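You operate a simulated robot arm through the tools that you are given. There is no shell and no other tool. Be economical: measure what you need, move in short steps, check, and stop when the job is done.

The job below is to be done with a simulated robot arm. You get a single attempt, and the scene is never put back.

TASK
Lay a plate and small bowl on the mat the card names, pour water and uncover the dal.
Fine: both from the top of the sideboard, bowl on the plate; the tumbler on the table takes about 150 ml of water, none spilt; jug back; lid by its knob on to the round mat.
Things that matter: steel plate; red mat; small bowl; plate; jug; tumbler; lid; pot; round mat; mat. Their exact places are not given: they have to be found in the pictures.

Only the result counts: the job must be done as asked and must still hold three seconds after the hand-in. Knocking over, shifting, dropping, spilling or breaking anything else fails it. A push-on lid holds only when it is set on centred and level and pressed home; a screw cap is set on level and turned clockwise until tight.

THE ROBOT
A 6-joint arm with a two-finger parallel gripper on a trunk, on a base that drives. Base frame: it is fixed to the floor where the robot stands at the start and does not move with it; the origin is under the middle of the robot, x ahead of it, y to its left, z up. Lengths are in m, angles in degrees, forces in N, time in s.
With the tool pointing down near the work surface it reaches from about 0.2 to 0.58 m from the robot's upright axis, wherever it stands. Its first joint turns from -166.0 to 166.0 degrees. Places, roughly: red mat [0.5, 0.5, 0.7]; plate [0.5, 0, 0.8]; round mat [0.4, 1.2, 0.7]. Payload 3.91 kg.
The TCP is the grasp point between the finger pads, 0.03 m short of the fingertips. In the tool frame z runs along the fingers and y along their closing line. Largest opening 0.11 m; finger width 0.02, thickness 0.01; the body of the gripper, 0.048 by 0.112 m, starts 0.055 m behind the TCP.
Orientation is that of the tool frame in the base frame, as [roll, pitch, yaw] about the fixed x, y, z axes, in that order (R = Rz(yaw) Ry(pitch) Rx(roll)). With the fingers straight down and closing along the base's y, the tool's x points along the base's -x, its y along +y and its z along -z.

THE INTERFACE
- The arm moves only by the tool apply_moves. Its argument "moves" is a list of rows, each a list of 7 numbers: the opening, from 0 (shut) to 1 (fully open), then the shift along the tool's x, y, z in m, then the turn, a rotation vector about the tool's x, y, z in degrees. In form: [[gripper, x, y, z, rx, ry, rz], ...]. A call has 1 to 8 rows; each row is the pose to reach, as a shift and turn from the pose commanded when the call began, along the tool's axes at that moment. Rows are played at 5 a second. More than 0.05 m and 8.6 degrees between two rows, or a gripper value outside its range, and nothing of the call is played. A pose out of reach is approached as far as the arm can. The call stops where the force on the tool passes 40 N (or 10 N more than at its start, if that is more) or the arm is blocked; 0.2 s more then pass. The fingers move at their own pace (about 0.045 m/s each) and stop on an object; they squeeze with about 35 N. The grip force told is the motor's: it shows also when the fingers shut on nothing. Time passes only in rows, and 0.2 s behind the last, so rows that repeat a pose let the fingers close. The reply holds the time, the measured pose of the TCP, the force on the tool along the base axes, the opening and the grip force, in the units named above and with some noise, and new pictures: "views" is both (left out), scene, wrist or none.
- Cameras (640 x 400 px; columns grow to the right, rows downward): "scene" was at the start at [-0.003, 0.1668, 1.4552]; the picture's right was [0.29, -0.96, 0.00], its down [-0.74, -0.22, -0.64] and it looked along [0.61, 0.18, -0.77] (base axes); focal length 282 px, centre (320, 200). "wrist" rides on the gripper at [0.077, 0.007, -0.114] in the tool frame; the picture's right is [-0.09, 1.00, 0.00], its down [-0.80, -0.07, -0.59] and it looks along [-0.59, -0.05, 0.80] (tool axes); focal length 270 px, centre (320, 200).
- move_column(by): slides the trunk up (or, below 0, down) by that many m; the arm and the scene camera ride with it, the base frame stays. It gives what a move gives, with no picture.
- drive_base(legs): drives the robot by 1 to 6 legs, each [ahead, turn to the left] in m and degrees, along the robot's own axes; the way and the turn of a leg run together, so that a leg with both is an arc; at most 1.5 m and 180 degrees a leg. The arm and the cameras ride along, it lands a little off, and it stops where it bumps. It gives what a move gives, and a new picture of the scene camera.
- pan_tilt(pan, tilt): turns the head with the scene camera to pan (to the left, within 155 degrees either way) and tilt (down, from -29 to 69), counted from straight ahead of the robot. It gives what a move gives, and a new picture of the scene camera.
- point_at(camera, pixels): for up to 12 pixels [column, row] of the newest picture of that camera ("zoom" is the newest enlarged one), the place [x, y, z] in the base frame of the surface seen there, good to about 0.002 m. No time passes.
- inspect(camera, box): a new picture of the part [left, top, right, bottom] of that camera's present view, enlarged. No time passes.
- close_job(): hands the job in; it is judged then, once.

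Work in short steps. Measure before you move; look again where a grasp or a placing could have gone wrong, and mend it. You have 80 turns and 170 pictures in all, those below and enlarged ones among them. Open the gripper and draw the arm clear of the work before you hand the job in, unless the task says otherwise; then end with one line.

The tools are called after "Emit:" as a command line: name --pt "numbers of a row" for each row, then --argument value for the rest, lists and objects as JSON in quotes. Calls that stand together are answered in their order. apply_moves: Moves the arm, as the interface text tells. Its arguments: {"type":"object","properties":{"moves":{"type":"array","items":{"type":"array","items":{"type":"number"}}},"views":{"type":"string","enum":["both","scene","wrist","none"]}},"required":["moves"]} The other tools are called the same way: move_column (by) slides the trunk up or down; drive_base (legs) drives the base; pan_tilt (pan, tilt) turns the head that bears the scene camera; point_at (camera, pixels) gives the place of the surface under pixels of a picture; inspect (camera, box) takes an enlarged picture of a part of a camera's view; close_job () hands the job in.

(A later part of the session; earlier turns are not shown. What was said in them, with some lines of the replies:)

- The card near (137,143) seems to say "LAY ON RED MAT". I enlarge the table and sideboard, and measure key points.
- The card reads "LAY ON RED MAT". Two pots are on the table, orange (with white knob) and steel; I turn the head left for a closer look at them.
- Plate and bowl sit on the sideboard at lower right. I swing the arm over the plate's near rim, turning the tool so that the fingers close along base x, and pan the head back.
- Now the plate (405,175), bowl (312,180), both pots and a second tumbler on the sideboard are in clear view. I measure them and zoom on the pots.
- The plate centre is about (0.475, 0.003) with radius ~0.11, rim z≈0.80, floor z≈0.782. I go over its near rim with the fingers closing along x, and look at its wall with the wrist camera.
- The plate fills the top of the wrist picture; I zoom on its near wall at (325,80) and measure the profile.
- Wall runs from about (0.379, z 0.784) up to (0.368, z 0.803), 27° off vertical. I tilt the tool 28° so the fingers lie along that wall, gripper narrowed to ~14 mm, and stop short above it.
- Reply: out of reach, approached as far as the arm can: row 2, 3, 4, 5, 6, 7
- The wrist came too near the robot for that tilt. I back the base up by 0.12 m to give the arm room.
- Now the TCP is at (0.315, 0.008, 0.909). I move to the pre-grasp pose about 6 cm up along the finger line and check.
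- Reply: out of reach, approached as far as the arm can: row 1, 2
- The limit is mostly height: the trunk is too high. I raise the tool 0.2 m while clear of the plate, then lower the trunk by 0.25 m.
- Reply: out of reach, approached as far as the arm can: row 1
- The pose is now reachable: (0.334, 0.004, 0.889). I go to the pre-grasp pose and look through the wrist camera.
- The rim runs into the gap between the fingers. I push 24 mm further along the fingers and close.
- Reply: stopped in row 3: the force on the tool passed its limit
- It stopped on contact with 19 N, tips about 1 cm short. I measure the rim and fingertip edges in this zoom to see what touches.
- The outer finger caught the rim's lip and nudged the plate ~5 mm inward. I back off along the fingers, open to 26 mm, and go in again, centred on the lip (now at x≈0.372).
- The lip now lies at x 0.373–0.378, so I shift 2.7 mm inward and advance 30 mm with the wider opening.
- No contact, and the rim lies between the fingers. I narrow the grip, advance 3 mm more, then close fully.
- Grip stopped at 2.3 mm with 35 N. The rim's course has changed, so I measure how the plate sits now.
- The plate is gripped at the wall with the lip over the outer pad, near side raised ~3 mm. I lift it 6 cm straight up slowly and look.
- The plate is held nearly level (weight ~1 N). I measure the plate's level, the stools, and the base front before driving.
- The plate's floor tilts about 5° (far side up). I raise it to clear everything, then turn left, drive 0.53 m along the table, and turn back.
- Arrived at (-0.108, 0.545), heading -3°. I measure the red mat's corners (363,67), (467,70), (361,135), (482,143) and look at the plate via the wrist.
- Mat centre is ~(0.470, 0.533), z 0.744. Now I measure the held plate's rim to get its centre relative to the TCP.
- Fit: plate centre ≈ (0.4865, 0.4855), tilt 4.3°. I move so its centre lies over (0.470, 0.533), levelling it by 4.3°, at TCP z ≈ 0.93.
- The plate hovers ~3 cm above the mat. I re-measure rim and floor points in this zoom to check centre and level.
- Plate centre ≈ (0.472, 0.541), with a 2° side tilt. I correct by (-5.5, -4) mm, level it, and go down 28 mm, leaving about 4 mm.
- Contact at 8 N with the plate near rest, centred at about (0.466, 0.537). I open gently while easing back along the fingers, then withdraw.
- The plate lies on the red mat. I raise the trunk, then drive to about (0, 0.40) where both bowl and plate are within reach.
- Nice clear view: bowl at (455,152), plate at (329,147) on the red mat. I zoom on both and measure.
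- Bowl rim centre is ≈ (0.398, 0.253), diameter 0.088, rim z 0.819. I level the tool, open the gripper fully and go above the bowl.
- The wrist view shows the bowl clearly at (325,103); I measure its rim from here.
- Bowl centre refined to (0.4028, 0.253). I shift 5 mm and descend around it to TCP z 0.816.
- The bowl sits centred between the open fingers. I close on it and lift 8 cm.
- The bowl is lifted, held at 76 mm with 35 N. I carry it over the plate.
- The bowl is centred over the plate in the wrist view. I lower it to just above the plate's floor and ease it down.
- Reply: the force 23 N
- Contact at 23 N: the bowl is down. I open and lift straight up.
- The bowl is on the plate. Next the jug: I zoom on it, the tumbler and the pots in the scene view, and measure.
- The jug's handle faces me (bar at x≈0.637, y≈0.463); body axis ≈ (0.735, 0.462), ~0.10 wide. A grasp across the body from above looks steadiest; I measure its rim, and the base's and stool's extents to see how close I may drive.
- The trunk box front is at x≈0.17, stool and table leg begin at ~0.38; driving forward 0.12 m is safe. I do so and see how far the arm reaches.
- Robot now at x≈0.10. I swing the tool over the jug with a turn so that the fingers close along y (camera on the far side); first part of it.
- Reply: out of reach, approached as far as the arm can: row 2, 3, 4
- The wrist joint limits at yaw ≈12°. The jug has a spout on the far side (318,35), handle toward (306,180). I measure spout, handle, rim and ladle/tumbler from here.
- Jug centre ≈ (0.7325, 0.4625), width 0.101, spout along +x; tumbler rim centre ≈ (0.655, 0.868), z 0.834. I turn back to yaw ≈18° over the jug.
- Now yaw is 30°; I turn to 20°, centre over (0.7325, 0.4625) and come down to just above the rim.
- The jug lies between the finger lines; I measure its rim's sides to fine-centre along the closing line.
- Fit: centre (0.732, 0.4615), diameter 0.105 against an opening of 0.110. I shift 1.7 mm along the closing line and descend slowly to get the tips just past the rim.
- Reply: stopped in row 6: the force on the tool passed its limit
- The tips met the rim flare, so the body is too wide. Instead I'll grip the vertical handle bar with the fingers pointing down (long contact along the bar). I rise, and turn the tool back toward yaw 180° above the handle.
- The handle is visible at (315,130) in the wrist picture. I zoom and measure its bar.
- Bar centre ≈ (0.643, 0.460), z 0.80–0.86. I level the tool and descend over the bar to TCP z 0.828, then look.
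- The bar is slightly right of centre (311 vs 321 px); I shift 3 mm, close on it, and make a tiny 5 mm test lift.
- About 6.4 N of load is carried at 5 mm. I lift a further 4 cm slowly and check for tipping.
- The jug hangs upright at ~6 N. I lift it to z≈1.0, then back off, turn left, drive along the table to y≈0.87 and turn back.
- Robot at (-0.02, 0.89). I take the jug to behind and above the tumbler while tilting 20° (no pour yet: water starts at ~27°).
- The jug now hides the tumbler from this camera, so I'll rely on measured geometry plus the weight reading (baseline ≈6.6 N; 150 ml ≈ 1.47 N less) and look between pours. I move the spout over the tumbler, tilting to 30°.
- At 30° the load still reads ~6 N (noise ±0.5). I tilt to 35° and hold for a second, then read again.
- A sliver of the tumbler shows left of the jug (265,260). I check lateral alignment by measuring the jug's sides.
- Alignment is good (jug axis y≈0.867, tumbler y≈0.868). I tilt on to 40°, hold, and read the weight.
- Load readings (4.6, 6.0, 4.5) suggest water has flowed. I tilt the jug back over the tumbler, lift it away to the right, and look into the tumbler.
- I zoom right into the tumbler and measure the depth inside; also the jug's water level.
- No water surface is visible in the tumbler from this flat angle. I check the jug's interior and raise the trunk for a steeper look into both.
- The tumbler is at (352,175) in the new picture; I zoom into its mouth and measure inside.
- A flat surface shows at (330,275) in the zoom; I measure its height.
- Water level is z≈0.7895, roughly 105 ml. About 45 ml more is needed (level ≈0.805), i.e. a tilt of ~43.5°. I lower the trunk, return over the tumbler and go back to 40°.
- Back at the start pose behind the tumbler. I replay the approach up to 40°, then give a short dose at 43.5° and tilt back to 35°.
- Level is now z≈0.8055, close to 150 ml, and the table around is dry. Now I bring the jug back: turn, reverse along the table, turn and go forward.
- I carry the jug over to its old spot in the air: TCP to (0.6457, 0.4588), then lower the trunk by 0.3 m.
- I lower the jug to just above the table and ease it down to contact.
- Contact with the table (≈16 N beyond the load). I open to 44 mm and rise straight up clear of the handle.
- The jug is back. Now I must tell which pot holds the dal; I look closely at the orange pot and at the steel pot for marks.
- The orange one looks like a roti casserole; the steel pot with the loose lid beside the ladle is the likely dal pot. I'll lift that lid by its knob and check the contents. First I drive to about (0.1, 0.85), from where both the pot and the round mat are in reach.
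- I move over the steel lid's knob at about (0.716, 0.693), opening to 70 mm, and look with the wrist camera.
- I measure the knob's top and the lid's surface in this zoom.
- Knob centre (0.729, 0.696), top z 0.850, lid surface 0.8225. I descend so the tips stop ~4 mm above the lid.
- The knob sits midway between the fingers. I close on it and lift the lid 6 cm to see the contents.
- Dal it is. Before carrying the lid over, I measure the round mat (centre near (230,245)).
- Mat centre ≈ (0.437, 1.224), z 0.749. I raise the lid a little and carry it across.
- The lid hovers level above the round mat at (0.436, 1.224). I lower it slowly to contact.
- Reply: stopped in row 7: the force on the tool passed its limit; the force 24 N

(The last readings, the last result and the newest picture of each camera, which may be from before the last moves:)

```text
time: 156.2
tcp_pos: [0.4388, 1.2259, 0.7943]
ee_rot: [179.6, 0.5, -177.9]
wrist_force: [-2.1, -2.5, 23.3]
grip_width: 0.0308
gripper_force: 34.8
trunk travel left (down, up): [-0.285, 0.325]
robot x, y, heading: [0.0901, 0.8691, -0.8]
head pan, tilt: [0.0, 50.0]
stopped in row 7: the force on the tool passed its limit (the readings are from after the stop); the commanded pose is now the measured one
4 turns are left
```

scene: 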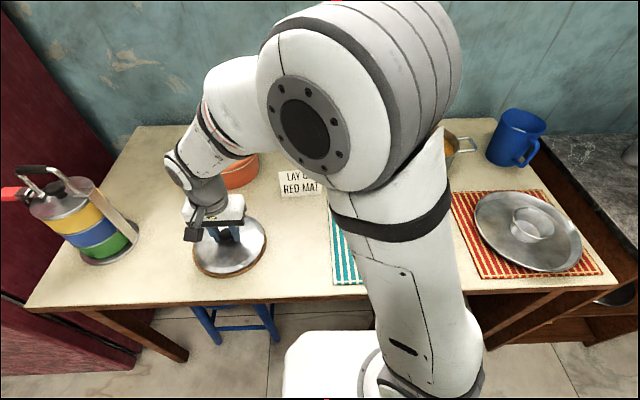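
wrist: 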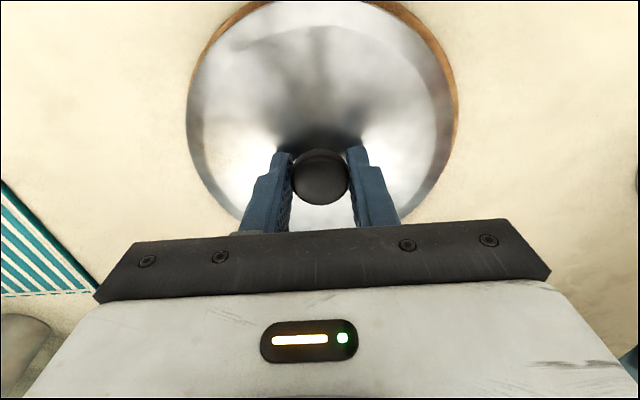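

The lid rests on the mat (23 N contact), well centred. I open and rise straight up clear.

Emit:
apply_moves --pt "0.3 0 0 -0.001 0 0 0" --pt "0.65 0 0 -0.001 0 0 0" --pt "0.65 0 0 -0.001 0 0 0" --pt "0.65 0 0 -0.04 0 0 0" --pt "0.65 0 0 -0.085 0 0 0" --pt "0.65 0 0 -0.13 0 0 0" --pt "0.65 0 0 -0.17 0 0 0" --pt "0.65 0 0 -0.21 0 0 0" --views "both"

```text
time: 158.0
tcp_pos: [0.4383, 1.2258, 1.0025]
ee_rot: [179.8, 0.3, -178.0]
wrist_force: [0.1, -0.2, 0.3]
grip_width: 0.0713
gripper_force: 0.1
trunk travel left (down, up): [-0.285, 0.325]
robot x, y, heading: [0.0899, 0.8722, -0.7]
head pan, tilt: [0.0, 50.0]
3 turns are left
```

scene: 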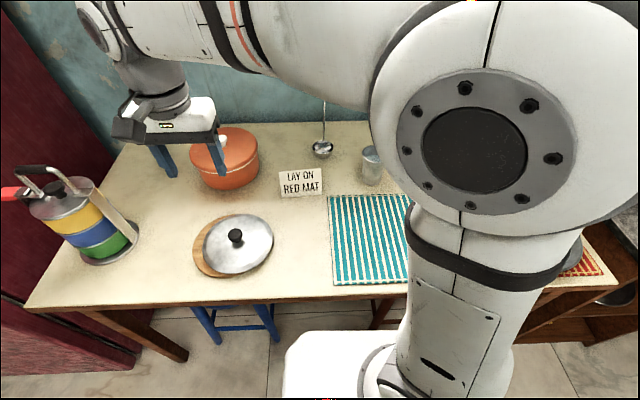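
wrist: 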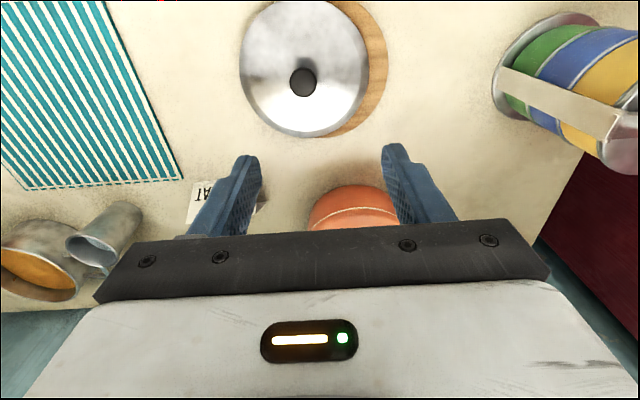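

The lid looks offset toward the right on the mat. I measure its edge, knob and level.

Emit:
point_at --camera "scene" --pixels '[[206, 250], [271, 238], [242, 217], [236, 272], [236, 234], [215, 245], [258, 245], [200, 258], [236, 258]]'

Emit:
point_at --camera "wrist" --pixels '[[242, 70], [366, 60], [303, 4], [305, 134], [303, 76], [375, 60], [303, 110], [290, 76], [316, 76]]'

```text
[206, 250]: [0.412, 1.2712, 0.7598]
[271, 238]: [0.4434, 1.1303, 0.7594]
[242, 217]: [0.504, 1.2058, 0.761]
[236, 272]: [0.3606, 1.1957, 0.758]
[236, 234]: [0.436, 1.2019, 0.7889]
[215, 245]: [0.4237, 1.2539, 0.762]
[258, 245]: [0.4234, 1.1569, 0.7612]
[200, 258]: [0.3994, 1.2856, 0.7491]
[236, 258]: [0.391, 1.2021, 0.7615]
```

```text
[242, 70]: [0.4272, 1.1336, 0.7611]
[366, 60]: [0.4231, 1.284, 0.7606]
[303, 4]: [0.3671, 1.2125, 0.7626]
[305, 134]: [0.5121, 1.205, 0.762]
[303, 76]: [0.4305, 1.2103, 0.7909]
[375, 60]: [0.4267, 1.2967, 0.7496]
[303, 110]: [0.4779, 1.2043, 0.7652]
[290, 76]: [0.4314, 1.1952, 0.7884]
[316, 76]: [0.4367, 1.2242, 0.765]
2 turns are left
```

The lid lies flat and level on the round mat (centre ≈ (0.437, 1.205), 18 mm off the mat's centre). It is stable, so nudging it again isn't worth the risk. Plate, bowl, water, jug and lid are all placed and the gripper is open and clear, so I hand in.

Emit:
close_job

```text
The job is handed in.
```

The job is handed in: the plate and small bowl are on the red mat, the tumbler holds about 150 ml (estimated from its water level) with no spill seen, the jug is back, and the dal's lid lies level on the round mat, about 18 mm off centre.
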